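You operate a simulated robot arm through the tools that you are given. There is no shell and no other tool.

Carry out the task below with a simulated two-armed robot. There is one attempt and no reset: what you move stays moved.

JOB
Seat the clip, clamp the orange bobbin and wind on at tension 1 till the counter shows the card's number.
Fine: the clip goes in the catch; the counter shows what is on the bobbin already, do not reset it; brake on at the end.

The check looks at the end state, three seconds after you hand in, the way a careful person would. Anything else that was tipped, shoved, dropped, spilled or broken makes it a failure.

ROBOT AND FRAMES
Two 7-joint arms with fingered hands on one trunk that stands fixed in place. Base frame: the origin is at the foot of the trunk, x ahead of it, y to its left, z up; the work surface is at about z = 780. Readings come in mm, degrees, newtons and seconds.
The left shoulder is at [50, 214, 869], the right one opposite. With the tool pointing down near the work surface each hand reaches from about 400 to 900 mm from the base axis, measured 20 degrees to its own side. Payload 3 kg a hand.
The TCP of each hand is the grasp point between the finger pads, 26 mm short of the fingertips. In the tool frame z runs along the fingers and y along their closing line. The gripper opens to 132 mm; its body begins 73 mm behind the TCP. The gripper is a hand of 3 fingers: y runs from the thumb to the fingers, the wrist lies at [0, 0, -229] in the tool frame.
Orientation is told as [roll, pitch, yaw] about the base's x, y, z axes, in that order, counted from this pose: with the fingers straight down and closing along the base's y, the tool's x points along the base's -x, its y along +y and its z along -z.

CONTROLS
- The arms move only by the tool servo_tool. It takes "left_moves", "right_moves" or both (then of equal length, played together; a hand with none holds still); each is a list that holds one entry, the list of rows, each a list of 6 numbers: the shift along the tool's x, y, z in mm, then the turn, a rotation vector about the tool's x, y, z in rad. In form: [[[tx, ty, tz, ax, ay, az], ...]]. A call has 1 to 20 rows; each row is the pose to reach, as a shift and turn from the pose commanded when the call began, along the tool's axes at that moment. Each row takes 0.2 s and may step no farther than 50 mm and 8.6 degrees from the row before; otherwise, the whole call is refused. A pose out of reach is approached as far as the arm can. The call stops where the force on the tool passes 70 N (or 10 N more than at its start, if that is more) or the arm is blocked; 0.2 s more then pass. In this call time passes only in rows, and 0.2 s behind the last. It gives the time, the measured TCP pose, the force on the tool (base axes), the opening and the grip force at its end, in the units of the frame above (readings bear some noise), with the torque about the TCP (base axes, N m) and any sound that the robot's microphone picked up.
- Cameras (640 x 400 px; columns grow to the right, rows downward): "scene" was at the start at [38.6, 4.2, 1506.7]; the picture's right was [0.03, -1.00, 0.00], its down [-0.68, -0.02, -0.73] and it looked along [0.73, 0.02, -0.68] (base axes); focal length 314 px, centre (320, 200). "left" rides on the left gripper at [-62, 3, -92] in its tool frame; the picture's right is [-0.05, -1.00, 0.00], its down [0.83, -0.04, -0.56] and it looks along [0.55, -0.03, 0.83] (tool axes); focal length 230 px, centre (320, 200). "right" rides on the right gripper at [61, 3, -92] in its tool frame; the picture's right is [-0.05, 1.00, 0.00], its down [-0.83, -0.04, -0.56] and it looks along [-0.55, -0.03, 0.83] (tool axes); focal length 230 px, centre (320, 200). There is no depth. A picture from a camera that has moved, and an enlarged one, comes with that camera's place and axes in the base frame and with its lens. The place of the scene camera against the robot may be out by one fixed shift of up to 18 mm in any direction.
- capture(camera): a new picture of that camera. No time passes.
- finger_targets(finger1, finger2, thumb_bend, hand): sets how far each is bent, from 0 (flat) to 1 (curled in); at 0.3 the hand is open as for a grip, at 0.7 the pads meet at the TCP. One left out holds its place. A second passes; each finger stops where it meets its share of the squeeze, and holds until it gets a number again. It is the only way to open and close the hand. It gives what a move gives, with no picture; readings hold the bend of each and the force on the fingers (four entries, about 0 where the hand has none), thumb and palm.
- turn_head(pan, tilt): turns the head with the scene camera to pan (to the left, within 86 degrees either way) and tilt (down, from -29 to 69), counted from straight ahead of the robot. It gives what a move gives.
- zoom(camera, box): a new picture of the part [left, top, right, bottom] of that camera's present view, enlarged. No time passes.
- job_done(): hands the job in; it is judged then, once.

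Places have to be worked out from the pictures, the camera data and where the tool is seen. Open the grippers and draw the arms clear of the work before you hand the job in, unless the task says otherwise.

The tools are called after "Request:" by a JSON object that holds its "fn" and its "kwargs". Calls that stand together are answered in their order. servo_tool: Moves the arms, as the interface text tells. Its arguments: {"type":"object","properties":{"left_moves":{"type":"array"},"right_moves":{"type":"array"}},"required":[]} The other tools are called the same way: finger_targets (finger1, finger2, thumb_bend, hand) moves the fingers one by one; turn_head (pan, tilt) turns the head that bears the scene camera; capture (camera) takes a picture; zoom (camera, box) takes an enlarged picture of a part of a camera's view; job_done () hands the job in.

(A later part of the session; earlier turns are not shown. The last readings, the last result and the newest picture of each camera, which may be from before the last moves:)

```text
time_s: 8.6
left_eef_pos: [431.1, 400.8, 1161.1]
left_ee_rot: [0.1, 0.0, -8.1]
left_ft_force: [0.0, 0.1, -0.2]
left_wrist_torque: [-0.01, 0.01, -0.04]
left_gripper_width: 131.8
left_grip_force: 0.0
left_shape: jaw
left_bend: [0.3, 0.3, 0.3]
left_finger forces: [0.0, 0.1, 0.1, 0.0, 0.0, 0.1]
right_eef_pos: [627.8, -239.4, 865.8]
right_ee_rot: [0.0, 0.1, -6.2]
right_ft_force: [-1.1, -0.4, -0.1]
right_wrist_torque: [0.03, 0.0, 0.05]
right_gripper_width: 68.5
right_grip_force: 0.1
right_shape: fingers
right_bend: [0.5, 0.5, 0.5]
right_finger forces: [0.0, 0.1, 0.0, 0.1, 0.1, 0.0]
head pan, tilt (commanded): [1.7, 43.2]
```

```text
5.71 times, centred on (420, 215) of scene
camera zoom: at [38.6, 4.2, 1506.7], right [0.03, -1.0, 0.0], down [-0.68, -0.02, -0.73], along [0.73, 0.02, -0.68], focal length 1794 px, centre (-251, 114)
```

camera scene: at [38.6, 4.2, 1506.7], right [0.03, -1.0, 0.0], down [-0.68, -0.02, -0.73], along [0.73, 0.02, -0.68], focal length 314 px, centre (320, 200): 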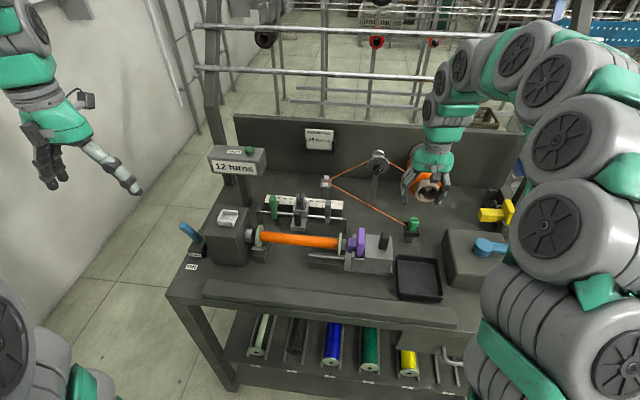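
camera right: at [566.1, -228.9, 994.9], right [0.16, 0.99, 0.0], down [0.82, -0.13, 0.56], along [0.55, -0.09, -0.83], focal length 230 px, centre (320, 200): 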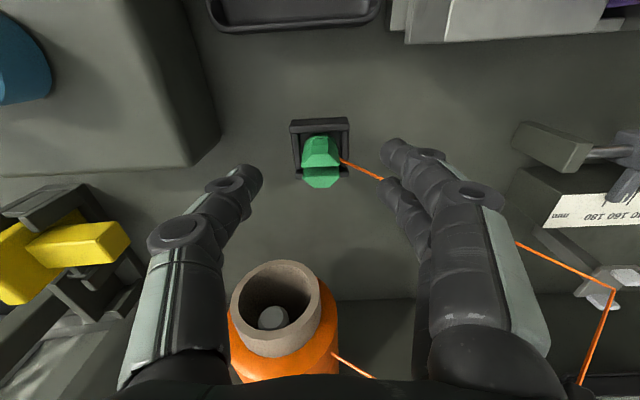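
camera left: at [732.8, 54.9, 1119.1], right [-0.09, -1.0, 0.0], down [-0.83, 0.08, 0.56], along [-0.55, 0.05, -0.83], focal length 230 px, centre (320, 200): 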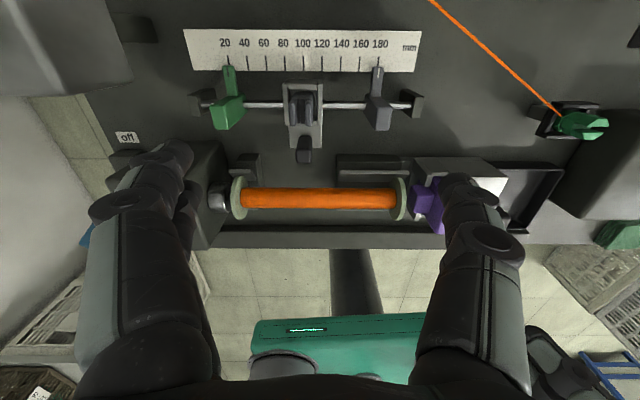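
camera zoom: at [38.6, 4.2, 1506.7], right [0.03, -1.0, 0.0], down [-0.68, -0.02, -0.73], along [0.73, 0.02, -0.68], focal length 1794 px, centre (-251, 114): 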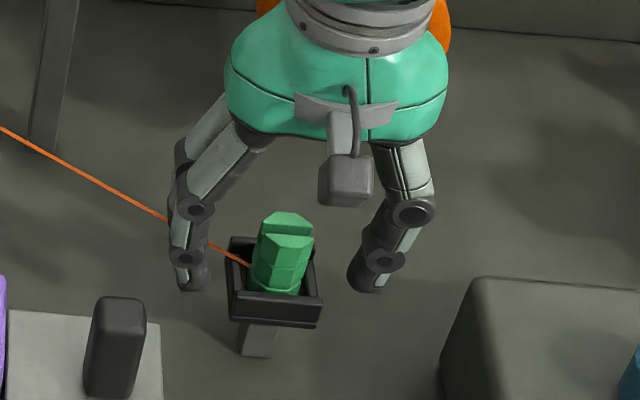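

The slot of the clip sits right at the TCP, with fingers on both sides and the rim cleared. I close the hand.

Request:
{"fn": "finger_targets", "kwargs": {"hand": "right", "finger1": 0.75, "finger2": 0.75, "thumb_bend": 0.75}}

Request:
{"fn": "zoom", "kwargs": {"camera": "right", "box": [200, 90, 440, 260]}}

Request:
{"fn": "zoom", "kwargs": {"camera": "scene", "box": [390, 180, 450, 250]}}

```text
time_s: 9.6
left_eef_pos: [431.7, 401.7, 1159.6]
left_ee_rot: [-0.1, -0.1, -8.2]
left_ft_force: [0.2, -0.1, -0.8]
left_wrist_torque: [-0.02, 0.01, 0.0]
left_gripper_width: 131.7
left_grip_force: 0.1
left_shape: jaw
left_bend: [0.3, 0.3, 0.3]
left_finger forces: [0.0, 0.0, 0.0, 0.0, 0.0, 0.0]
right_eef_pos: [628.5, -238.0, 866.4]
right_ee_rot: [0.0, -0.1, -5.9]
right_ft_force: [3.8, 7.6, 4.1]
right_wrist_torque: [0.34, -0.04, -0.26]
right_gripper_width: 21.9
right_grip_force: 23.0
right_shape: fingers
right_bend: [0.64, 0.68, 0.68]
right_finger forces: [20.4, 15.2, 0.0, 0.0, 10.9, 0.0]
head pan, tilt (commanded): [1.7, 43.2]
```

```text
2.35 times, centred on (320, 175) of right
camera zoom: at [568.2, -228.1, 958.6], right [0.16, 0.99, 0.0], down [0.82, -0.13, 0.56], along [0.55, -0.09, -0.83], focal length 541 px, centre (320, 259)
```

zoom: 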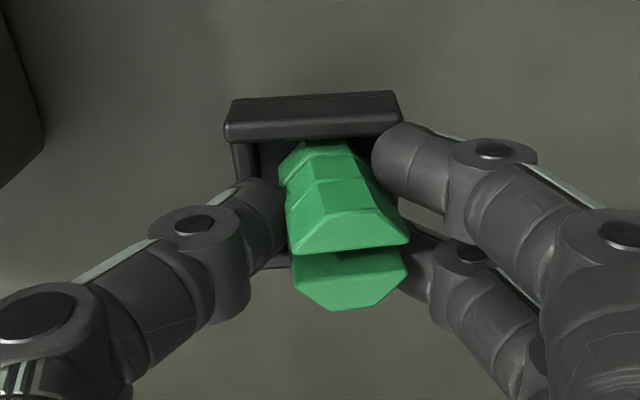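

```text
5.71 times, centred on (420, 215) of scene
camera zoom: at [38.6, 4.4, 1506.7], right [0.03, -1.0, 0.0], down [-0.68, -0.02, -0.73], along [0.73, 0.02, -0.68], focal length 1794 px, centre (-251, 114)
```

zoom: 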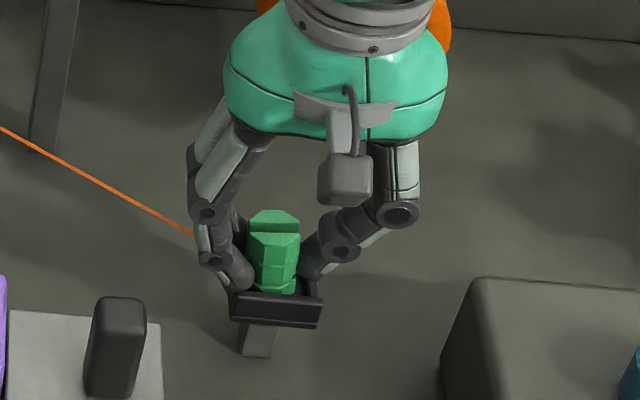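

The clip is held (about 23 N), slightly leaned. I lift slowly by 50 mm and check it stays in the hand.

Request:
{"fn": "servo_tool", "kwargs": {"right_moves": [[[0, 0, -10, 0, 0, 0], [0, 0, -20, 0, 0, 0], [0, 0, -30, 0, 0, 0], [0, 0, -40, 0, 0, 0], [0, 0, -50, 0, 0, 0]]]}}

Request:
{"fn": "zoom", "kwargs": {"camera": "right", "box": [200, 90, 440, 260]}}

Request:
{"fn": "zoom", "kwargs": {"camera": "scene", "box": [380, 160, 460, 250]}}

```text
time_s: 10.8
left_eef_pos: [431.4, 401.3, 1158.9]
left_ee_rot: [0.0, 0.0, -8.3]
left_ft_force: [-0.7, 0.0, 0.0]
left_wrist_torque: [0.04, -0.05, -0.02]
left_gripper_width: 131.9
left_grip_force: 0.1
left_shape: jaw
left_bend: [0.3, 0.3, 0.3]
left_finger forces: [0.1, 0.0, 0.1, 0.1, 0.1, 0.0]
right_eef_pos: [627.9, -237.7, 915.6]
right_ee_rot: [-0.1, 0.0, -5.9]
right_ft_force: [-0.2, -0.3, -0.4]
right_wrist_torque: [-0.02, -0.01, -0.06]
right_gripper_width: 18.0
right_grip_force: 14.6
right_shape: fingers
right_bend: [0.67, 0.69, 0.68]
right_finger forces: [6.8, 8.2, 0.0, 0.1, 14.1, 0.0]
head pan, tilt (commanded): [1.7, 43.2]
```

```text
2.35 times, centred on (320, 175) of right
camera zoom: at [567.8, -228.2, 1008.7], right [0.16, 0.99, 0.0], down [0.82, -0.13, 0.56], along [0.55, -0.09, -0.83], focal length 541 px, centre (320, 259)
```

zoom: 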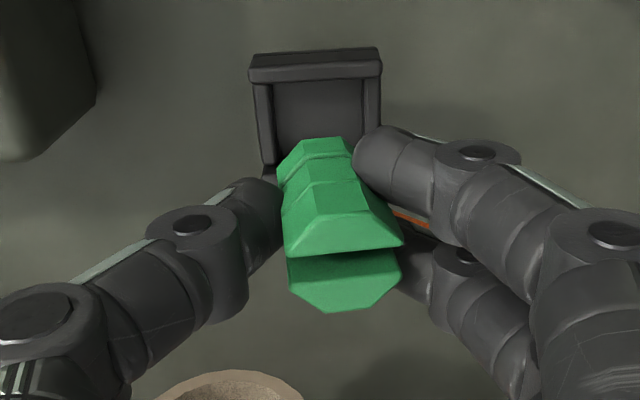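

```text
4.44 times, centred on (420, 205) of scene
camera zoom: at [38.6, 4.2, 1506.7], right [0.03, -1.0, 0.0], down [-0.68, -0.02, -0.73], along [0.73, 0.02, -0.68], focal length 1395 px, centre (-124, 178)
```

zoom: 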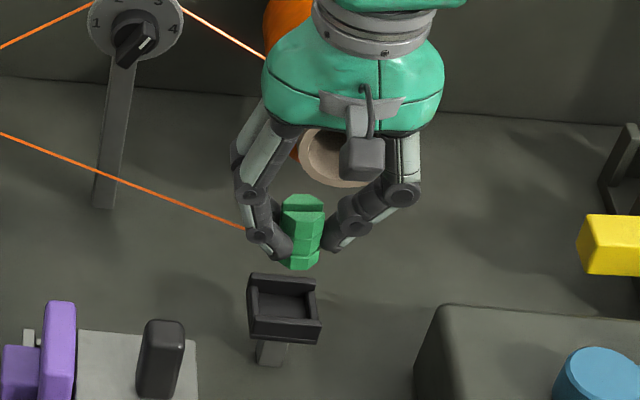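

The clip is lifted clean out of the cradle and hangs nearly upright. I carry it up and across toward the headstock's white catch at a safe height, staying well in front of the counter.

Request:
{"fn": "servo_tool", "kwargs": {"right_moves": [[[0, 0, -40, 0, 0, 0], [0, 0, -80, 0, 0, 0], [4, 20, -115, 0, 0, 0], [12, 60, -140, 0, 0, 0], [20, 105, -154, 0, 0, 0], [28, 150, -154, 0, 0, 0], [36, 195, -154, 0, 0, 0], [45, 240, -154, 0, 0, 0], [53, 285, -154, 0, 0, 0]]]}}

Request:
{"fn": "capture", "kwargs": {"camera": "scene"}}

Request:
{"fn": "capture", "kwargs": {"camera": "right"}}

```text
time_s: 12.8
left_eef_pos: [431.0, 401.0, 1161.1]
left_ee_rot: [0.0, 0.0, -8.2]
left_ft_force: [0.0, -0.4, -0.2]
left_wrist_torque: [-0.04, 0.01, -0.02]
left_gripper_width: 131.6
left_grip_force: 0.0
left_shape: jaw
left_bend: [0.3, 0.3, 0.3]
left_finger forces: [0.0, 0.1, 0.0, 0.1, 0.0, 0.1]
right_eef_pos: [605.8, 51.6, 1070.9]
right_ee_rot: [0.1, -0.1, -6.0]
right_ft_force: [0.3, -0.8, -0.8]
right_wrist_torque: [-0.01, -0.02, 0.04]
right_gripper_width: 17.8
right_grip_force: 15.1
right_shape: fingers
right_bend: [0.68, 0.69, 0.68]
right_finger forces: [7.3, 8.7, 0.0, 0.0, 13.9, 0.0]
head pan, tilt (commanded): [1.7, 43.2]
```

```text
taken
camera scene: at [38.6, 4.2, 1506.7], right [0.03, -1.0, 0.0], down [-0.68, -0.02, -0.73], along [0.73, 0.02, -0.68], focal length 314 px, centre (320, 200)
```

scene: 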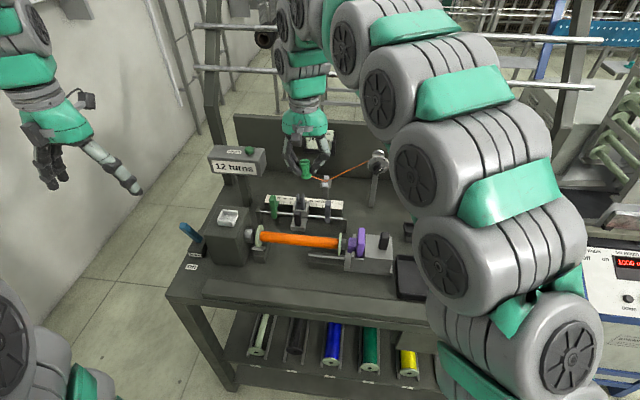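

```text
taken
camera right: at [545.5, 60.4, 1163.5], right [0.16, 0.99, 0.0], down [0.82, -0.13, 0.56], along [0.55, -0.09, -0.83], focal length 230 px, centre (320, 200)
```

right: 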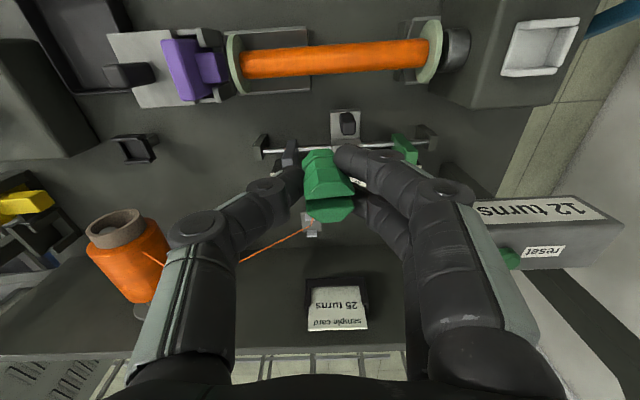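

The thread now runs from the guide to the clip in the hand; everything stays clear. I go on toward the catch.

Request:
{"fn": "servo_tool", "kwargs": {"right_moves": [[[8, 40, 0, 0, 0, 0], [16, 80, 0, 0, 0, 0], [24, 120, 0, 0, 0, 0], [32.7, 160, 0, 0, 0, 0]]]}}

Request:
{"fn": "capture", "kwargs": {"camera": "scene"}}

Request:
{"fn": "capture", "kwargs": {"camera": "right"}}

Request:
{"fn": "zoom", "kwargs": {"camera": "right", "box": [280, 30, 480, 160]}}

```text
time_s: 13.8
left_eef_pos: [432.8, 400.6, 1160.4]
left_ee_rot: [0.1, 0.0, -8.2]
left_ft_force: [0.7, -0.3, 0.2]
left_wrist_torque: [0.01, 0.0, -0.01]
left_gripper_width: 131.8
left_grip_force: 0.0
left_shape: jaw
left_bend: [0.3, 0.3, 0.3]
left_finger forces: [0.0, 0.0, 0.0, 0.0, 0.1, 0.0]
right_eef_pos: [591.0, 213.8, 1069.6]
right_ee_rot: [-0.1, -0.1, -6.2]
right_ft_force: [-0.3, 0.8, 0.2]
right_wrist_torque: [-0.01, 0.03, 0.01]
right_gripper_width: 17.5
right_grip_force: 15.2
right_shape: fingers
right_bend: [0.68, 0.69, 0.68]
right_finger forces: [7.7, 9.0, 0.0, 0.0, 13.8, 0.0]
head pan, tilt (commanded): [1.7, 43.2]
```

```text
taken
camera scene: at [38.6, 4.2, 1506.7], right [0.03, -1.0, 0.0], down [-0.68, -0.02, -0.73], along [0.73, 0.02, -0.68], focal length 314 px, centre (320, 200)
```

scene: 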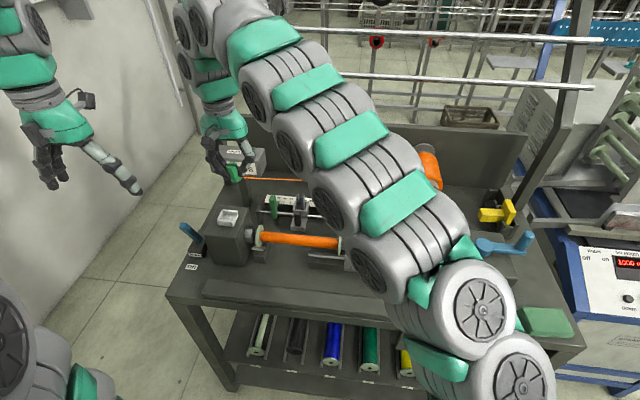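

```text
taken
camera right: at [530.4, 223.1, 1162.5], right [0.16, 0.99, 0.0], down [0.82, -0.13, 0.55], along [0.55, -0.09, -0.83], focal length 230 px, centre (320, 200)
```

right: 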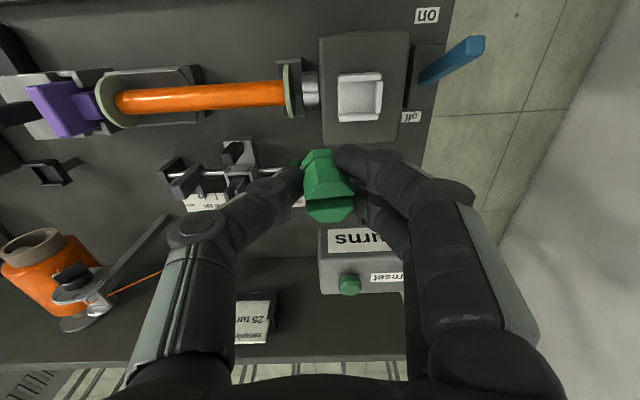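

```text
3.08 times, centred on (380, 95) of right
camera zoom: at [530.4, 223.1, 1162.5], right [0.16, 0.99, 0.0], down [0.82, -0.13, 0.55], along [0.55, -0.09, -0.83], focal length 708 px, centre (135, 523)
```

zoom: 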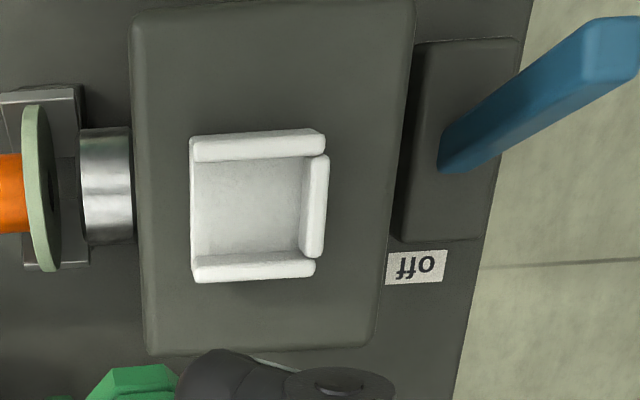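

The catch measures about 45 mm wide, centred near (576.5, 253, 915), open toward the bobbin. I zoom on the held clip to measure its offset and tilt relative to the hand before lowering.

Request:
{"fn": "zoom", "kwargs": {"camera": "right", "box": [270, 130, 390, 230]}}

Request:
{"fn": "zoom", "kwargs": {"camera": "scene", "box": [195, 140, 275, 240]}}

Request:
{"fn": "capture", "kwargs": {"camera": "left"}}

```text
4.00 times, centred on (330, 180) of right
camera zoom: at [530.4, 223.1, 1162.5], right [0.16, 0.99, 0.0], down [0.82, -0.13, 0.55], along [0.55, -0.09, -0.83], focal length 920 px, centre (280, 280)
```

zoom: 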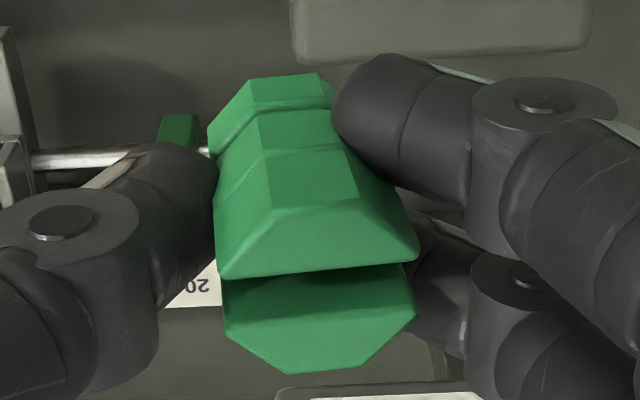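

```text
4.00 times, centred on (235, 190) of scene
camera zoom: at [38.6, 4.2, 1506.7], right [0.03, -1.0, 0.0], down [-0.68, -0.02, -0.73], along [0.73, 0.02, -0.68], focal length 1256 px, centre (660, 240)
```

zoom: 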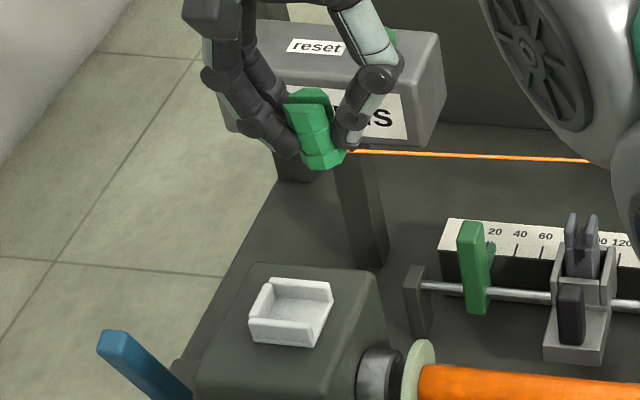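

```text
taken
camera left: at [493.0, 395.2, 1252.3], right [-0.09, -1.0, 0.0], down [-0.83, 0.08, 0.56], along [-0.55, 0.05, -0.83], focal length 230 px, centre (320, 200)
```

left: 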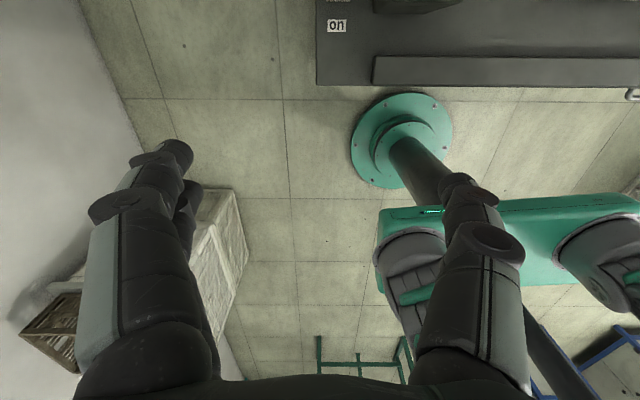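

The clip's axis sits about 3.7 mm toward the finger side and leans ~5.6°, so I turn the hand by -0.098 rad about its x to set it upright, and move over the catch while descending to about 20 mm above its rim.

Request:
{"fn": "servo_tool", "kwargs": {"right_moves": [[[8, 15, 10, -0.04, 0, 0], [17.4, 33.3, 30, -0.098, 0, 0], [17.4, 33.3, 60, -0.098, 0, 0], [17.4, 33.3, 94, -0.098, 0, 0]]]}}

Request:
{"fn": "capture", "kwargs": {"camera": "right"}}

Request:
{"fn": "zoom", "kwargs": {"camera": "right", "box": [260, 90, 420, 230]}}

Request:
{"fn": "zoom", "kwargs": {"camera": "scene", "box": [190, 150, 280, 250]}}

```text
time_s: 14.8
left_eef_pos: [432.1, 400.7, 1161.3]
left_ee_rot: [0.0, 0.0, -8.2]
left_ft_force: [0.1, -0.3, -0.3]
left_wrist_torque: [0.02, -0.01, 0.0]
left_gripper_width: 131.9
left_grip_force: 0.0
left_shape: jaw
left_bend: [0.3, 0.3, 0.3]
left_finger forces: [0.1, 0.0, 0.1, 0.0, 0.0, 0.0]
right_eef_pos: [576.7, 248.3, 975.8]
right_ee_rot: [5.5, -0.1, -6.0]
right_ft_force: [0.4, -1.0, 0.3]
right_wrist_torque: [-0.01, -0.01, 0.0]
right_gripper_width: 17.6
right_grip_force: 15.4
right_shape: fingers
right_bend: [0.68, 0.69, 0.68]
right_finger forces: [7.9, 9.1, 0.0, 0.0, 13.9, 0.0]
head pan, tilt (commanded): [1.7, 43.2]
```

```text
taken
camera right: at [515.0, 249.1, 1068.1], right [0.16, 0.98, 0.1], down [0.82, -0.18, 0.55], along [0.56, -0.01, -0.83], focal length 230 px, centre (320, 200)
```

right: 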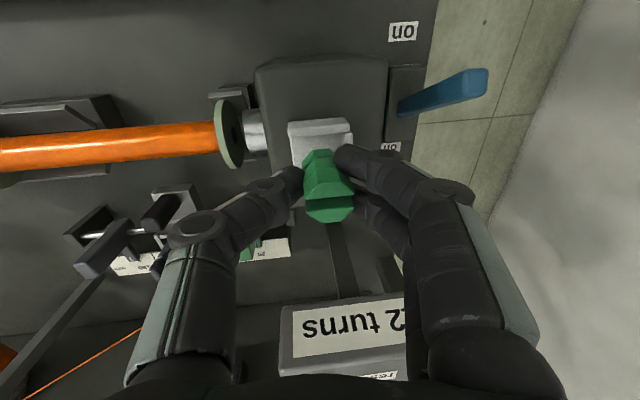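

```text
2.86 times, centred on (340, 160) of right
camera zoom: at [515.0, 249.1, 1068.1], right [0.16, 0.98, 0.1], down [0.82, -0.18, 0.55], along [0.56, -0.01, -0.83], focal length 657 px, centre (263, 314)
```

zoom: 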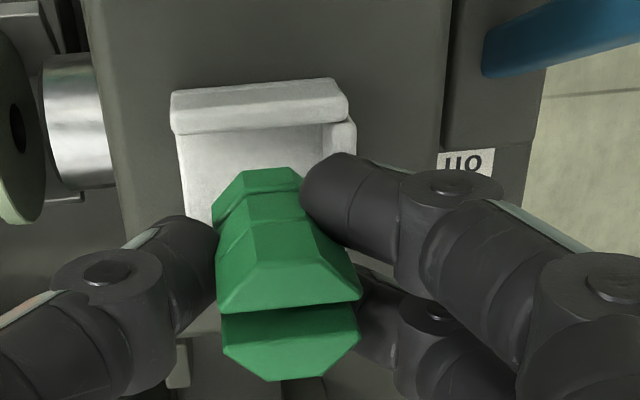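

```text
4.00 times, centred on (235, 200) of scene
camera zoom: at [38.6, 4.2, 1506.7], right [0.03, -1.0, 0.0], down [-0.68, -0.02, -0.73], along [0.73, 0.02, -0.68], focal length 1256 px, centre (660, 200)
```

zoom: 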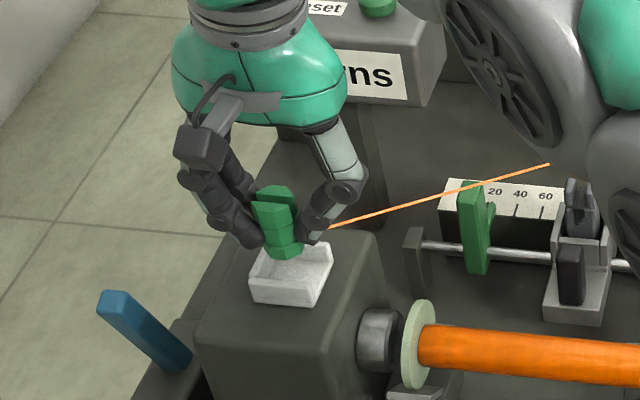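

The held clip's base is over the catch interior within about 1–2 mm. I lower it vertically (accounting for the hand's tilt) in small steps, watching the force.

Request:
{"fn": "servo_tool", "kwargs": {"right_moves": [[[-1.5, -0.8, 8, 0, 0, 0], [-1.5, -1.5, 16, 0, 0, 0], [-1.5, -2.1, 22, 0, 0, 0]]]}}

Request:
{"fn": "zoom", "kwargs": {"camera": "right", "box": [260, 90, 420, 230]}}

Request:
{"fn": "zoom", "kwargs": {"camera": "scene", "box": [200, 170, 270, 250]}}

```text
time_s: 15.6
left_eef_pos: [431.5, 402.4, 1160.3]
left_ee_rot: [-0.1, 0.0, -8.3]
left_ft_force: [-0.8, -0.6, 0.0]
left_wrist_torque: [0.01, 0.01, 0.01]
left_gripper_width: 131.9
left_grip_force: 0.1
left_shape: jaw
left_bend: [0.3, 0.3, 0.3]
left_finger forces: [0.0, 0.0, 0.0, 0.1, 0.0, 0.0]
right_eef_pos: [578.6, 247.7, 954.0]
right_ee_rot: [5.7, 0.0, -6.0]
right_ft_force: [1.0, 0.1, 0.2]
right_wrist_torque: [-0.02, -0.02, 0.02]
right_gripper_width: 17.5
right_grip_force: 15.6
right_shape: fingers
right_bend: [0.68, 0.69, 0.68]
right_finger forces: [8.2, 9.2, 0.0, 0.1, 13.9, 0.0]
head pan, tilt (commanded): [1.7, 43.2]
```

```text
2.86 times, centred on (340, 160) of right
camera zoom: at [516.3, 248.8, 1046.0], right [0.16, 0.98, 0.1], down [0.82, -0.18, 0.55], along [0.56, -0.01, -0.83], focal length 657 px, centre (263, 314)
```

zoom: 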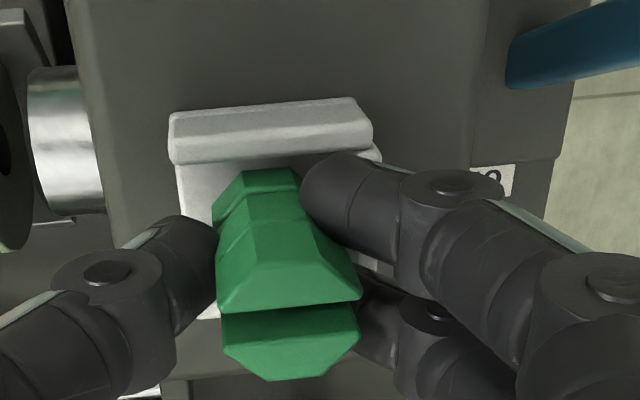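

```text
5.00 times, centred on (235, 210) of scene
camera zoom: at [38.6, 4.2, 1506.7], right [0.03, -1.0, 0.0], down [-0.68, -0.02, -0.73], along [0.73, 0.02, -0.68], focal length 1570 px, centre (745, 150)
```

zoom: 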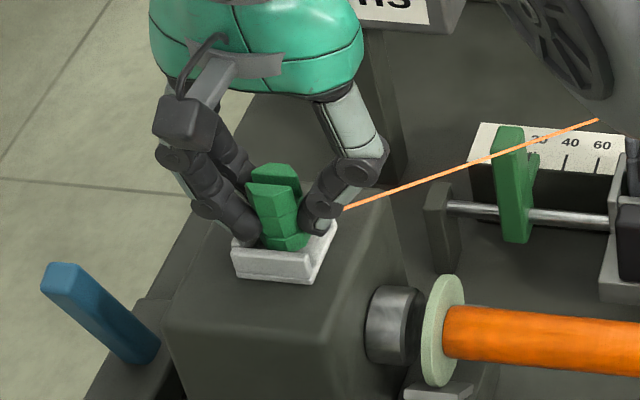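

The clip's foot is at about the rim height with clearance at the front wall. I lower a further 4 mm and check the force.

Request:
{"fn": "servo_tool", "kwargs": {"right_moves": [[[0, -0.2, 2, 0, 0, 0], [0, -0.4, 4, 0, 0, 0]]]}}

```text
time_s: 16.2
left_eef_pos: [432.1, 401.3, 1160.3]
left_ee_rot: [-0.1, 0.0, -8.2]
left_ft_force: [-0.5, -0.4, 0.0]
left_wrist_torque: [0.0, 0.0, -0.01]
left_gripper_width: 132.1
left_grip_force: 0.0
left_shape: jaw
left_bend: [0.3, 0.3, 0.3]
left_finger forces: [0.1, 0.0, 0.1, 0.0, 0.1, 0.0]
right_eef_pos: [577.4, 249.2, 950.7]
right_ee_rot: [5.7, 0.0, -6.0]
right_ft_force: [-0.5, 0.8, 10.3]
right_wrist_torque: [0.2, 0.13, -0.02]
right_gripper_width: 17.6
right_grip_force: 21.4
right_shape: fingers
right_bend: [0.69, 0.7, 0.68]
right_finger forces: [16.2, 11.4, 0.0, 0.0, 15.2, 0.0]
head pan, tilt (commanded): [1.7, 43.2]
```

There's contact: 10 N upward at TCP z ≈ 950.7. I look to see if it rests on the floor or on a wall.

Request:
{"fn": "zoom", "kwargs": {"camera": "right", "box": [280, 110, 380, 200]}}

Request:
{"fn": "zoom", "kwargs": {"camera": "scene", "box": [210, 185, 260, 240]}}

```text
4.44 times, centred on (330, 155) of right
camera zoom: at [516.3, 249.1, 1043.0], right [0.16, 0.98, 0.1], down [0.82, -0.18, 0.55], along [0.56, 0.0, -0.83], focal length 1022 px, centre (276, 400)
```

zoom: 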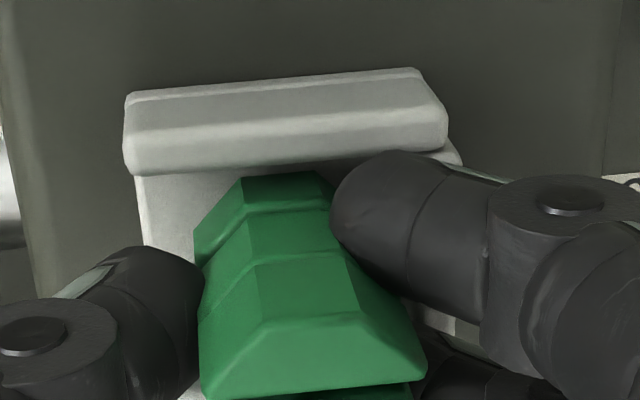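

```text
7.27 times, centred on (235, 212) of scene
camera zoom: at [38.4, 4.2, 1506.7], right [0.03, -1.0, 0.0], down [-0.68, -0.02, -0.73], along [0.73, 0.02, -0.68], focal length 2283 px, centre (938, 109)
```

zoom: 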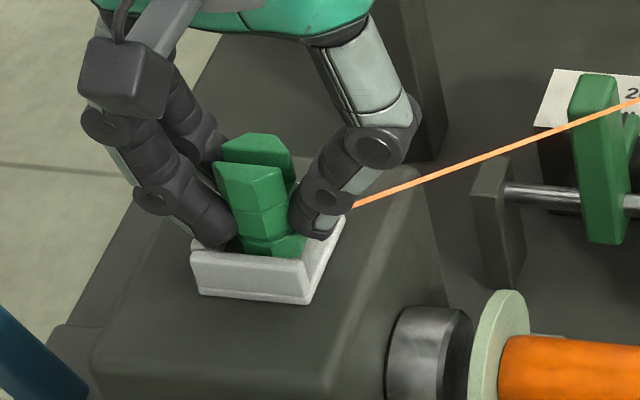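

The reaction acts near the clip's front-left foot corner, so it may be on the front wall's edge. I shift 2 mm away from the robot and compare the force.

Request:
{"fn": "servo_tool", "kwargs": {"right_moves": [[[-1, 0, 0, 0, 0, 0], [-2, 0, 0, 0, 0, 0]]]}}

Request:
{"fn": "zoom", "kwargs": {"camera": "right", "box": [280, 110, 380, 200]}}

```text
time_s: 16.8
left_eef_pos: [431.8, 401.1, 1160.8]
left_ee_rot: [0.0, 0.0, -8.1]
left_ft_force: [-0.5, 0.9, 0.5]
left_wrist_torque: [0.0, 0.02, 0.0]
left_gripper_width: 131.8
left_grip_force: 0.1
left_shape: jaw
left_bend: [0.3, 0.3, 0.3]
left_finger forces: [0.1, 0.0, 0.0, 0.1, 0.0, 0.0]
right_eef_pos: [580.1, 248.2, 950.4]
right_ee_rot: [5.7, 0.0, -6.0]
right_ft_force: [-4.9, 1.1, 9.3]
right_wrist_torque: [0.22, -0.01, 0.05]
right_gripper_width: 17.5
right_grip_force: 21.3
right_shape: fingers
right_bend: [0.69, 0.7, 0.68]
right_finger forces: [9.3, 18.8, 0.0, 0.0, 14.8, 0.1]
head pan, tilt (commanded): [1.7, 43.2]
```

```text
4.44 times, centred on (330, 155) of right
camera zoom: at [518.3, 249.1, 1042.6], right [0.16, 0.98, 0.1], down [0.82, -0.18, 0.55], along [0.56, -0.01, -0.83], focal length 1022 px, centre (276, 400)
```

zoom: 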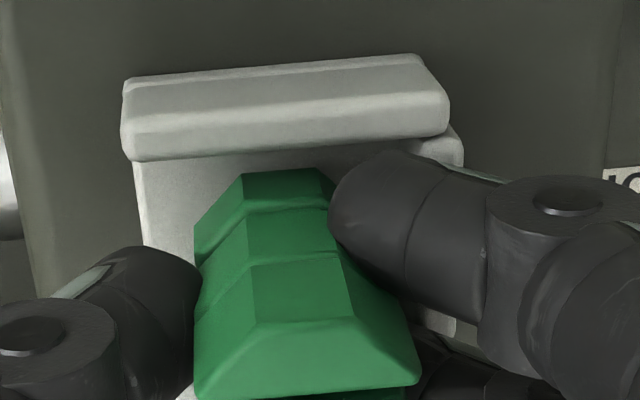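

The reaction moved with the shift to where the two fingertips are, so I judge the fingertips are touching the catch's left wall while the clip's foot hovers a few mm above the floor, inside the walls. I recentre by 1.5 mm, ease off 1 mm, and open the fingers slightly so it settles.

Request:
{"fn": "servo_tool", "kwargs": {"right_moves": [[[0, 0, -1, 0, 0, 0], [1.5, 0, -1, 0, 0, 0]]]}}

Request:
{"fn": "finger_targets", "kwargs": {"hand": "right", "finger1": 0.65, "finger2": 0.65, "thumb_bend": 0.65}}

Request:
{"fn": "zoom", "kwargs": {"camera": "right", "box": [270, 100, 390, 210]}}

Request:
{"fn": "zoom", "kwargs": {"camera": "scene", "box": [210, 185, 260, 240]}}

```text
time_s: 17.4
left_eef_pos: [430.4, 402.1, 1160.5]
left_ee_rot: [0.0, 0.0, -8.2]
left_ft_force: [-0.1, -0.7, 0.0]
left_wrist_torque: [0.0, -0.01, 0.02]
left_gripper_width: 132.3
left_grip_force: 0.0
left_shape: jaw
left_bend: [0.3, 0.3, 0.3]
left_finger forces: [0.1, 0.0, 0.0, 0.1, 0.0, 0.0]
right_eef_pos: [578.4, 248.3, 950.9]
right_ee_rot: [5.7, 0.0, -6.1]
right_ft_force: [2.1, 0.1, -1.1]
right_wrist_torque: [0.02, -0.03, 0.05]
right_gripper_width: 17.8
right_grip_force: 16.6
right_shape: fingers
right_bend: [0.69, 0.7, 0.68]
right_finger forces: [8.4, 10.4, 0.0, 0.1, 13.5, 0.0]
head pan, tilt (commanded): [1.7, 43.2]
```

```text
time_s: 18.4
left_eef_pos: [431.7, 400.2, 1160.1]
left_ee_rot: [-0.1, -0.1, -8.3]
left_ft_force: [-0.3, -0.2, -0.9]
left_wrist_torque: [0.02, 0.02, -0.02]
left_gripper_width: 131.8
left_grip_force: 0.1
left_shape: jaw
left_bend: [0.3, 0.3, 0.3]
left_finger forces: [0.0, 0.1, 0.0, 0.0, 0.0, 0.0]
right_eef_pos: [577.8, 248.6, 952.5]
right_ee_rot: [5.6, 0.0, -6.1]
right_ft_force: [5.2, -1.1, 7.3]
right_wrist_torque: [0.07, -0.23, -0.08]
right_gripper_width: 21.7
right_grip_force: 6.7
right_shape: fingers
right_bend: [0.65, 0.66, 0.65]
right_finger forces: [3.3, 8.3, 0.0, 0.0, 1.7, 0.0]
head pan, tilt (commanded): [1.7, 43.2]
```

```text
3.64 times, centred on (330, 155) of right
camera zoom: at [516.8, 248.8, 1043.6], right [0.16, 0.98, 0.1], down [0.82, -0.18, 0.55], along [0.56, -0.01, -0.83], focal length 837 px, centre (284, 364)
```

zoom: 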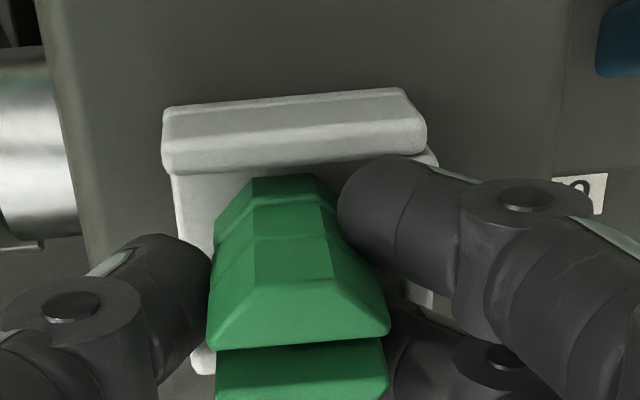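

```text
7.27 times, centred on (235, 212) of scene
camera zoom: at [38.6, 4.2, 1506.7], right [0.03, -1.0, 0.0], down [-0.68, -0.02, -0.73], along [0.73, 0.02, -0.68], focal length 2283 px, centre (938, 109)
```

zoom: 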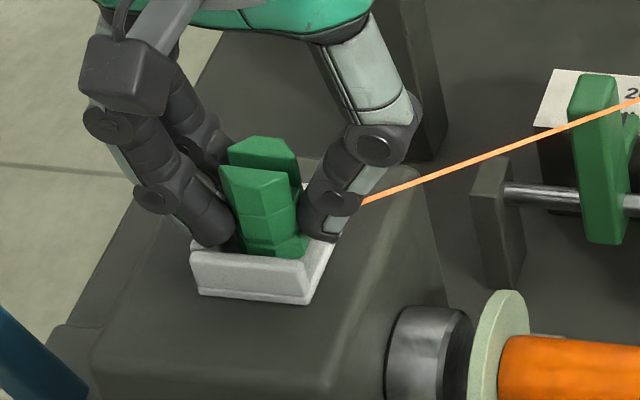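

The clip is upright and nearly released. I open a little further.

Request:
{"fn": "finger_targets", "kwargs": {"hand": "right", "finger1": 0.6, "finger2": 0.6, "thumb_bend": 0.59}}

Request:
{"fn": "zoom", "kwargs": {"camera": "right", "box": [270, 100, 390, 210]}}

Request:
{"fn": "zoom", "kwargs": {"camera": "scene", "box": [210, 185, 260, 240]}}

```text
time_s: 19.4
left_eef_pos: [432.6, 402.0, 1160.5]
left_ee_rot: [-0.1, 0.0, -8.1]
left_ft_force: [0.6, 0.8, 0.9]
left_wrist_torque: [0.0, 0.01, -0.02]
left_gripper_width: 131.9
left_grip_force: 0.1
left_shape: jaw
left_bend: [0.3, 0.3, 0.3]
left_finger forces: [0.0, 0.1, 0.0, 0.1, 0.0, 0.0]
right_eef_pos: [578.2, 248.1, 951.8]
right_ee_rot: [5.6, 0.1, -6.1]
right_ft_force: [3.2, -5.2, 10.4]
right_wrist_torque: [0.05, -0.25, -0.05]
right_gripper_width: 30.3
right_grip_force: 6.4
right_shape: fingers
right_bend: [0.64, 0.66, 0.59]
right_finger forces: [5.5, 8.7, 0.0, 0.1, 0.0, 0.0]
head pan, tilt (commanded): [1.7, 43.2]
```

```text
3.64 times, centred on (330, 155) of right
camera zoom: at [516.8, 248.7, 1043.6], right [0.16, 0.98, 0.1], down [0.82, -0.18, 0.55], along [0.56, -0.01, -0.83], focal length 837 px, centre (284, 364)
```

zoom: 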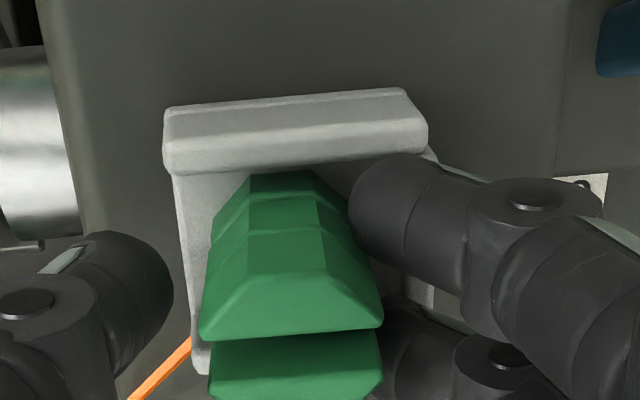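

```text
7.27 times, centred on (235, 212) of scene
camera zoom: at [38.5, 4.1, 1506.7], right [0.03, -1.0, 0.0], down [-0.68, -0.02, -0.73], along [0.73, 0.02, -0.68], focal length 2283 px, centre (938, 109)
```

zoom: 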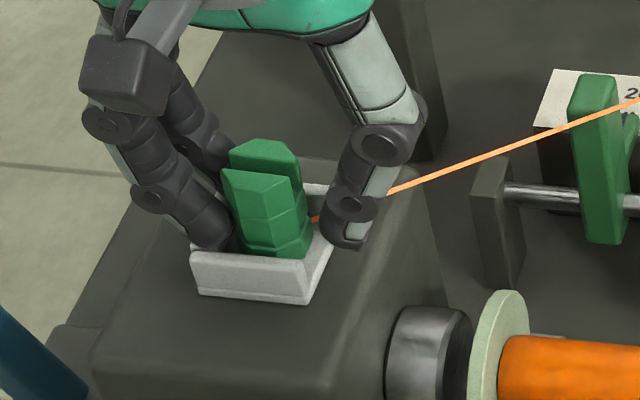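

The thumb is free; the two fingers are down inside the catch between clip and left wall, pressing outward on the wall. I relax them to their present bend and lift straight up.

Request:
{"fn": "finger_targets", "kwargs": {"hand": "right", "finger1": 0.655, "finger2": 0.665, "thumb_bend": 0.55}}

Request:
{"fn": "servo_tool", "kwargs": {"right_moves": [[[0, 0.5, -5, 0, 0, 0], [0, 1, -10, 0, 0, 0], [0, 1.5, -15, 0, 0, 0]]]}}

Request:
{"fn": "zoom", "kwargs": {"camera": "right", "box": [270, 100, 390, 210]}}

Request:
{"fn": "zoom", "kwargs": {"camera": "scene", "box": [210, 185, 260, 240]}}

```text
time_s: 20.4
left_eef_pos: [432.2, 401.7, 1160.2]
left_ee_rot: [0.1, 0.0, -8.2]
left_ft_force: [0.0, -0.4, -0.1]
left_wrist_torque: [0.02, 0.03, 0.0]
left_gripper_width: 132.1
left_grip_force: 0.0
left_shape: jaw
left_bend: [0.3, 0.3, 0.3]
left_finger forces: [0.1, 0.0, 0.1, 0.0, 0.0, 0.1]
right_eef_pos: [579.4, 248.5, 951.5]
right_ee_rot: [5.7, 0.0, -6.0]
right_ft_force: [8.4, 1.6, 6.8]
right_wrist_torque: [0.16, -0.27, -0.15]
right_gripper_width: 36.7
right_grip_force: 7.3
right_shape: fingers
right_bend: [0.64, 0.66, 0.55]
right_finger forces: [7.2, 6.9, 0.1, 0.1, 0.0, 0.0]
head pan, tilt (commanded): [1.7, 43.2]
```

```text
time_s: 21.2
left_eef_pos: [431.9, 401.7, 1160.6]
left_ee_rot: [0.1, -0.1, -8.1]
left_ft_force: [-0.4, -0.4, -0.1]
left_wrist_torque: [-0.01, -0.01, -0.03]
left_gripper_width: 131.9
left_grip_force: 0.1
left_shape: jaw
left_bend: [0.3, 0.3, 0.3]
left_finger forces: [0.0, 0.0, 0.0, 0.1, 0.0, 0.0]
right_eef_pos: [578.8, 249.2, 966.1]
right_ee_rot: [5.6, 0.0, -6.0]
right_ft_force: [-0.6, 0.2, 0.0]
right_wrist_torque: [0.0, 0.03, 0.0]
right_gripper_width: 35.6
right_grip_force: 0.7
right_shape: fingers
right_bend: [0.65, 0.66, 0.55]
right_finger forces: [0.3, 0.0, 0.0, 0.0, 0.0, 0.1]
head pan, tilt (commanded): [1.7, 43.2]
```

```text
3.64 times, centred on (330, 155) of right
camera zoom: at [516.8, 248.7, 1058.8], right [0.16, 0.98, 0.1], down [0.82, -0.18, 0.55], along [0.56, -0.01, -0.83], focal length 837 px, centre (284, 364)
```

zoom: 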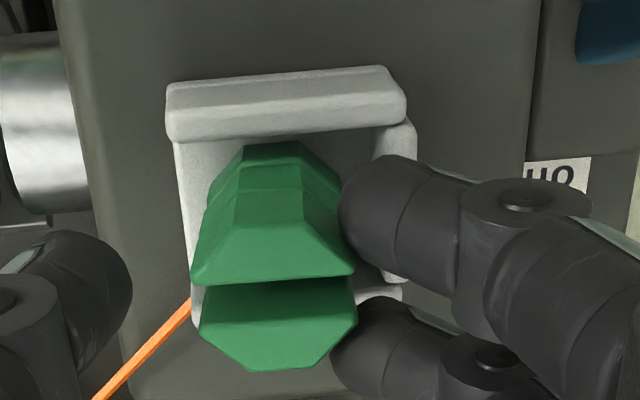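

```text
7.27 times, centred on (235, 212) of scene
camera zoom: at [38.6, 4.2, 1506.7], right [0.03, -1.0, 0.0], down [-0.68, -0.02, -0.73], along [0.73, 0.02, -0.68], focal length 2283 px, centre (938, 109)
```

zoom: 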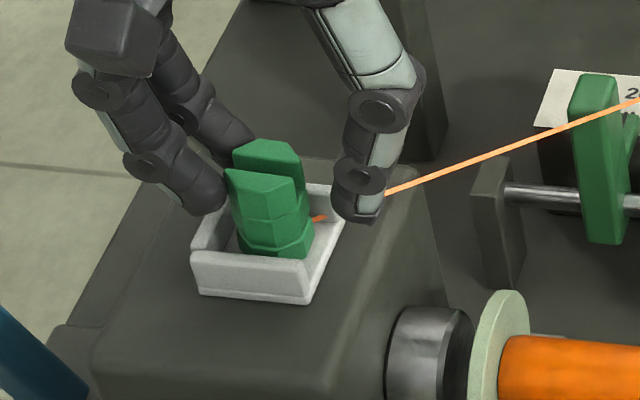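

The clip now stands freely in the catch. I lift the hand clear, and inspect it.

Request:
{"fn": "servo_tool", "kwargs": {"right_moves": [[[0, 1.5, -15, 0, 0, 0], [0, 4, -45, 0, 0, 0], [0, -10, -80, 0.05, 0, 0], [0, -40, -110, 0.098, 0, 0], [0, -85, -115, 0.098, 0, 0]]]}}

Request:
{"fn": "zoom", "kwargs": {"camera": "scene", "box": [205, 180, 265, 245]}}

Request:
{"fn": "capture", "kwargs": {"camera": "right"}}

Request:
{"fn": "zoom", "kwargs": {"camera": "right", "box": [360, 70, 500, 160]}}

```text
time_s: 22.4
left_eef_pos: [430.7, 401.3, 1160.2]
left_ee_rot: [0.0, 0.0, -8.2]
left_ft_force: [0.3, -0.2, 1.3]
left_wrist_torque: [0.02, 0.01, 0.0]
left_gripper_width: 131.9
left_grip_force: 0.0
left_shape: jaw
left_bend: [0.3, 0.3, 0.3]
left_finger forces: [0.0, 0.0, 0.1, 0.0, 0.1, 0.1]
right_eef_pos: [568.6, 151.6, 1071.2]
right_ee_rot: [0.1, 0.1, -6.2]
right_ft_force: [1.3, 0.9, -1.0]
right_wrist_torque: [-0.02, -0.04, 0.02]
right_gripper_width: 35.6
right_grip_force: 0.0
right_shape: fingers
right_bend: [0.65, 0.66, 0.55]
right_finger forces: [0.1, 0.0, 0.1, 0.1, 0.0, 0.1]
head pan, tilt (commanded): [1.7, 43.2]
```

```text
6.15 times, centred on (235, 212) of scene
camera zoom: at [38.5, 4.2, 1506.7], right [0.03, -1.0, 0.0], down [-0.68, -0.02, -0.73], along [0.73, 0.02, -0.68], focal length 1932 px, centre (843, 123)
```

zoom: 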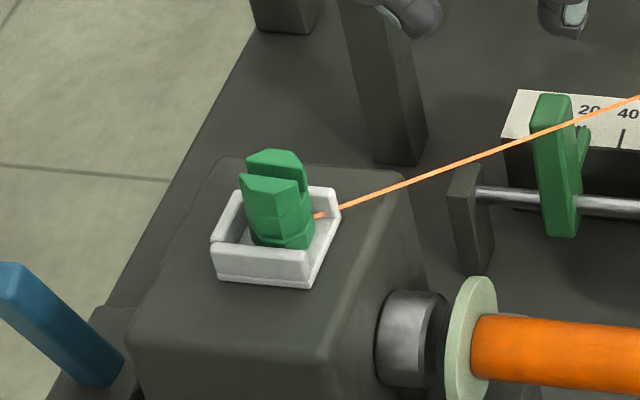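

```text
taken
camera right: at [508.9, 162.8, 1163.5], right [0.16, 0.99, 0.0], down [0.82, -0.13, 0.55], along [0.55, -0.09, -0.83], focal length 230 px, centre (320, 200)
```

right: 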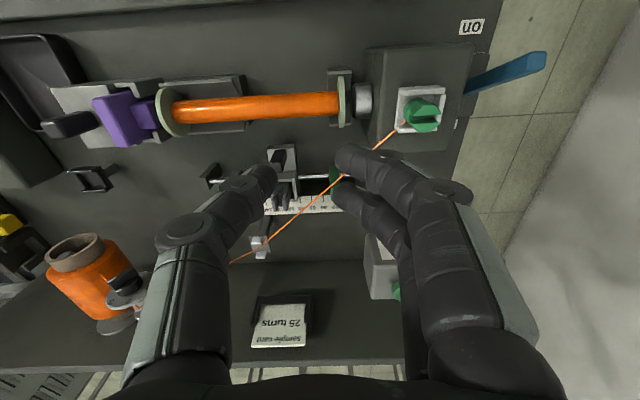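

```text
4.44 times, centred on (430, 115) of right
camera zoom: at [508.9, 162.8, 1163.5], right [0.16, 0.99, 0.0], down [0.82, -0.13, 0.55], along [0.55, -0.09, -0.83], focal length 1022 px, centre (-169, 578)
```

zoom: 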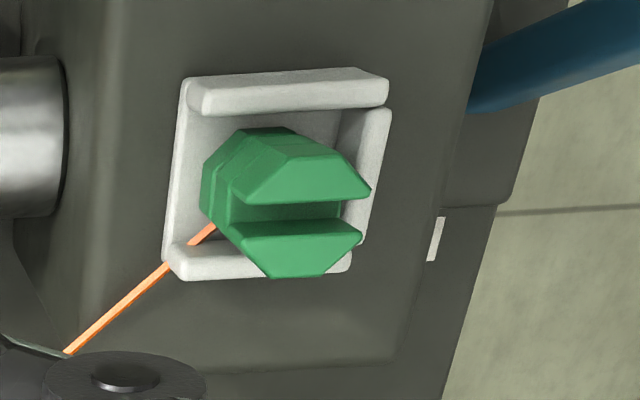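

The clip stands upright inside the catch with its thread running back to the guide. Next is the tension knob, now pointing at 3; I bring the right hand closer to the dial (estimated face centre (759, -139, 957)) to look at it.

Request:
{"fn": "servo_tool", "kwargs": {"right_moves": [[[-21, -34, 0, 0, 0, 0], [-42, -68, 0, 0, 0, 0], [-63, -102, 0, 0, 0, 0], [-84, -136, 0, 0, 0, 0], [-105, -170, 0, 0, 0, 0], [-126, -204, 5, 0, 0, 0], [-147, -238, 11, 0, 0, 0]]]}}

Request:
{"fn": "capture", "kwargs": {"camera": "right"}}

Request:
{"fn": "zoom", "kwargs": {"camera": "right", "box": [230, 130, 350, 230]}}

Request:
{"fn": "zoom", "kwargs": {"camera": "scene", "box": [350, 130, 410, 200]}}

```text
time_s: 24.0
left_eef_pos: [431.4, 400.8, 1159.8]
left_ee_rot: [0.0, 0.1, -8.2]
left_ft_force: [-0.3, -0.4, -0.4]
left_wrist_torque: [0.02, -0.02, 0.04]
left_gripper_width: 131.8
left_grip_force: 0.0
left_shape: jaw
left_bend: [0.3, 0.3, 0.3]
left_finger forces: [0.0, 0.0, 0.1, 0.0, 0.1, 0.0]
right_eef_pos: [689.9, -99.1, 1061.3]
right_ee_rot: [0.0, 0.0, -6.0]
right_ft_force: [0.3, 0.4, 0.0]
right_wrist_torque: [0.02, 0.03, 0.0]
right_gripper_width: 35.5
right_grip_force: 0.2
right_shape: fingers
right_bend: [0.65, 0.66, 0.55]
right_finger forces: [0.0, 0.0, 0.1, 0.0, 0.1, 0.1]
head pan, tilt (commanded): [1.7, 43.2]
```

```text
taken
camera right: at [629.1, -89.4, 1153.4], right [0.16, 0.99, 0.0], down [0.82, -0.13, 0.56], along [0.55, -0.09, -0.83], focal length 230 px, centre (320, 200)
```

right: 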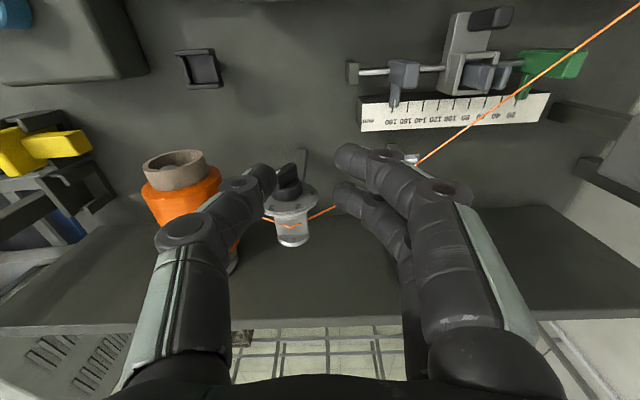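

```text
4.00 times, centred on (290, 180) of right
camera zoom: at [629.1, -89.4, 1153.4], right [0.16, 0.99, 0.0], down [0.82, -0.13, 0.56], along [0.55, -0.09, -0.83], focal length 920 px, centre (440, 280)
```

zoom: 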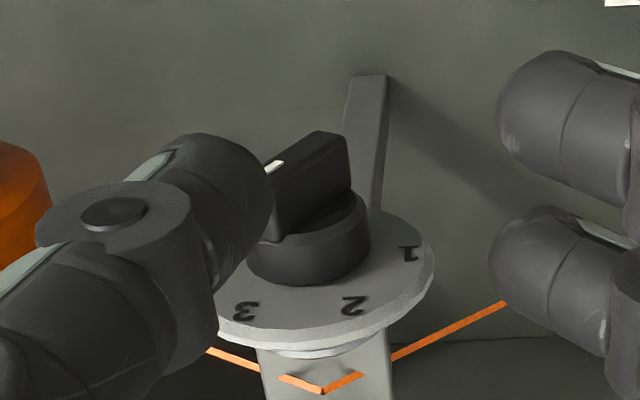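

```text
5.71 times, centred on (380, 165) of scene
camera zoom: at [38.6, 4.2, 1506.7], right [0.03, -1.0, 0.0], down [-0.68, -0.02, -0.73], along [0.73, 0.02, -0.68], focal length 1794 px, centre (-23, 400)
```

zoom: 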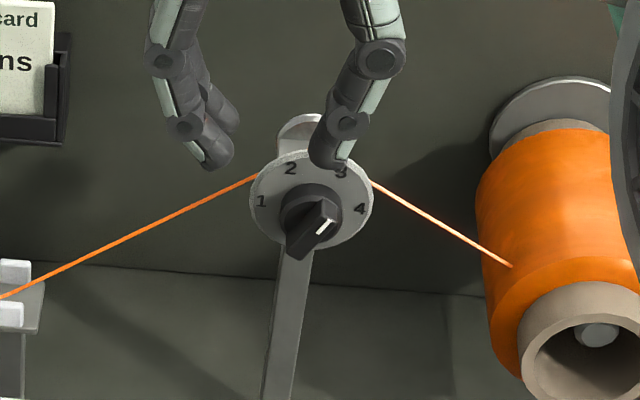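

I zoom tightly on the knob from the scene camera to read the pointer direction exactly.

Request:
{"fn": "zoom", "kwargs": {"camera": "scene", "box": [362, 150, 398, 182]}}

Request:
{"fn": "zoom", "kwargs": {"camera": "right", "box": [270, 150, 350, 220]}}

```text
12.50 times, centred on (380, 166) of scene
camera zoom: at [38.6, 4.2, 1506.7], right [0.03, -1.0, 0.0], down [-0.68, -0.02, -0.73], along [0.73, 0.02, -0.68], focal length 3924 px, centre (-430, 625)
```

zoom: 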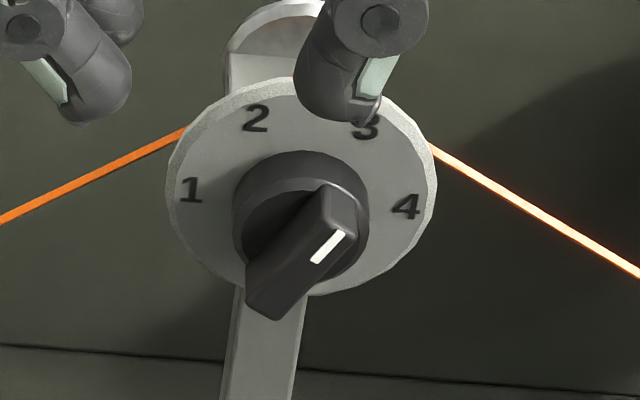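

```text
5.71 times, centred on (310, 185) of right
camera zoom: at [629.1, -89.4, 1153.4], right [0.16, 0.99, 0.0], down [0.82, -0.13, 0.56], along [0.55, -0.09, -0.83], focal length 1315 px, centre (377, 286)
```

zoom: 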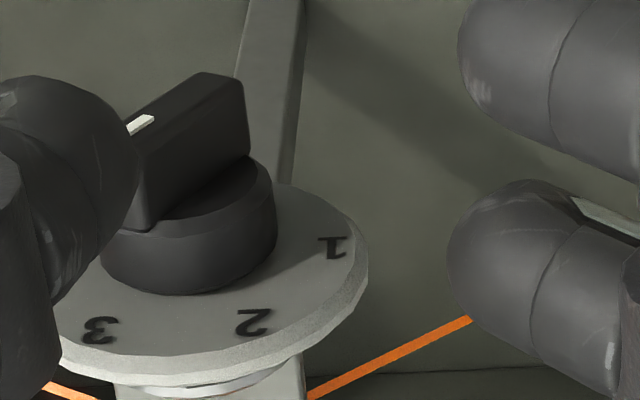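

The pointer reads 3 (at about 53°); 1 lies at about 181°, so the bar's marked end must be swept counter-clockwise over the top. I close the fingers into one poker to do that, with the dial centre now estimated at (737, -138, 974).

Request:
{"fn": "finger_targets", "kwargs": {"hand": "right", "finger1": 0.7, "finger2": 0.7, "thumb_bend": 0.7}}

Request:
{"fn": "zoom", "kwargs": {"camera": "right", "box": [240, 110, 400, 230]}}

Request:
{"fn": "zoom", "kwargs": {"camera": "scene", "box": [340, 90, 430, 190]}}

```text
time_s: 25.0
left_eef_pos: [431.8, 400.9, 1160.4]
left_ee_rot: [-0.1, 0.0, -8.2]
left_ft_force: [0.7, 0.1, -0.2]
left_wrist_torque: [0.03, 0.03, 0.02]
left_gripper_width: 131.9
left_grip_force: 0.1
left_shape: jaw
left_bend: [0.3, 0.3, 0.3]
left_finger forces: [0.1, 0.0, 0.0, 0.1, 0.0, 0.0]
right_eef_pos: [689.8, -99.2, 1061.0]
right_ee_rot: [0.0, 0.0, -6.0]
right_ft_force: [0.0, 0.1, -0.3]
right_wrist_torque: [0.02, -0.03, 0.0]
right_gripper_width: 6.3
right_grip_force: 0.0
right_shape: fingers
right_bend: [0.7, 0.7, 0.7]
right_finger forces: [0.0, 0.1, 0.0, 0.0, 0.0, 0.1]
head pan, tilt (commanded): [1.7, 43.2]
```

```text
3.33 times, centred on (320, 170) of right
camera zoom: at [629.1, -89.3, 1153.4], right [0.16, 0.99, 0.0], down [0.82, -0.13, 0.56], along [0.55, -0.09, -0.83], focal length 767 px, centre (320, 300)
```

zoom: 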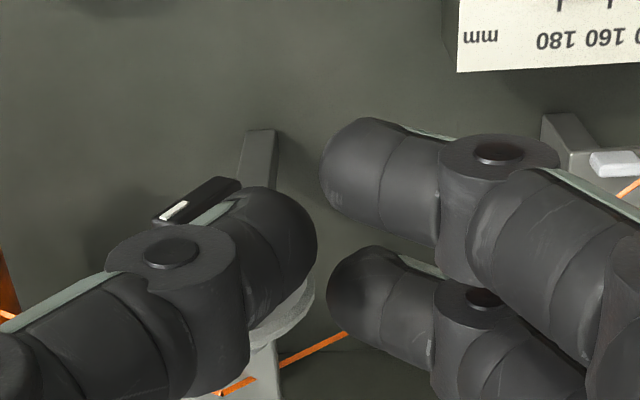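

```text
4.00 times, centred on (385, 140) of scene
camera zoom: at [38.6, 4.2, 1506.7], right [0.03, -1.0, 0.0], down [-0.68, -0.02, -0.73], along [0.73, 0.02, -0.68], focal length 1256 px, centre (60, 440)
```

zoom: 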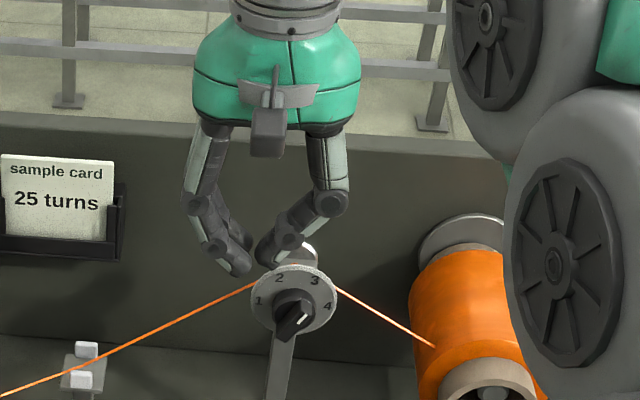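

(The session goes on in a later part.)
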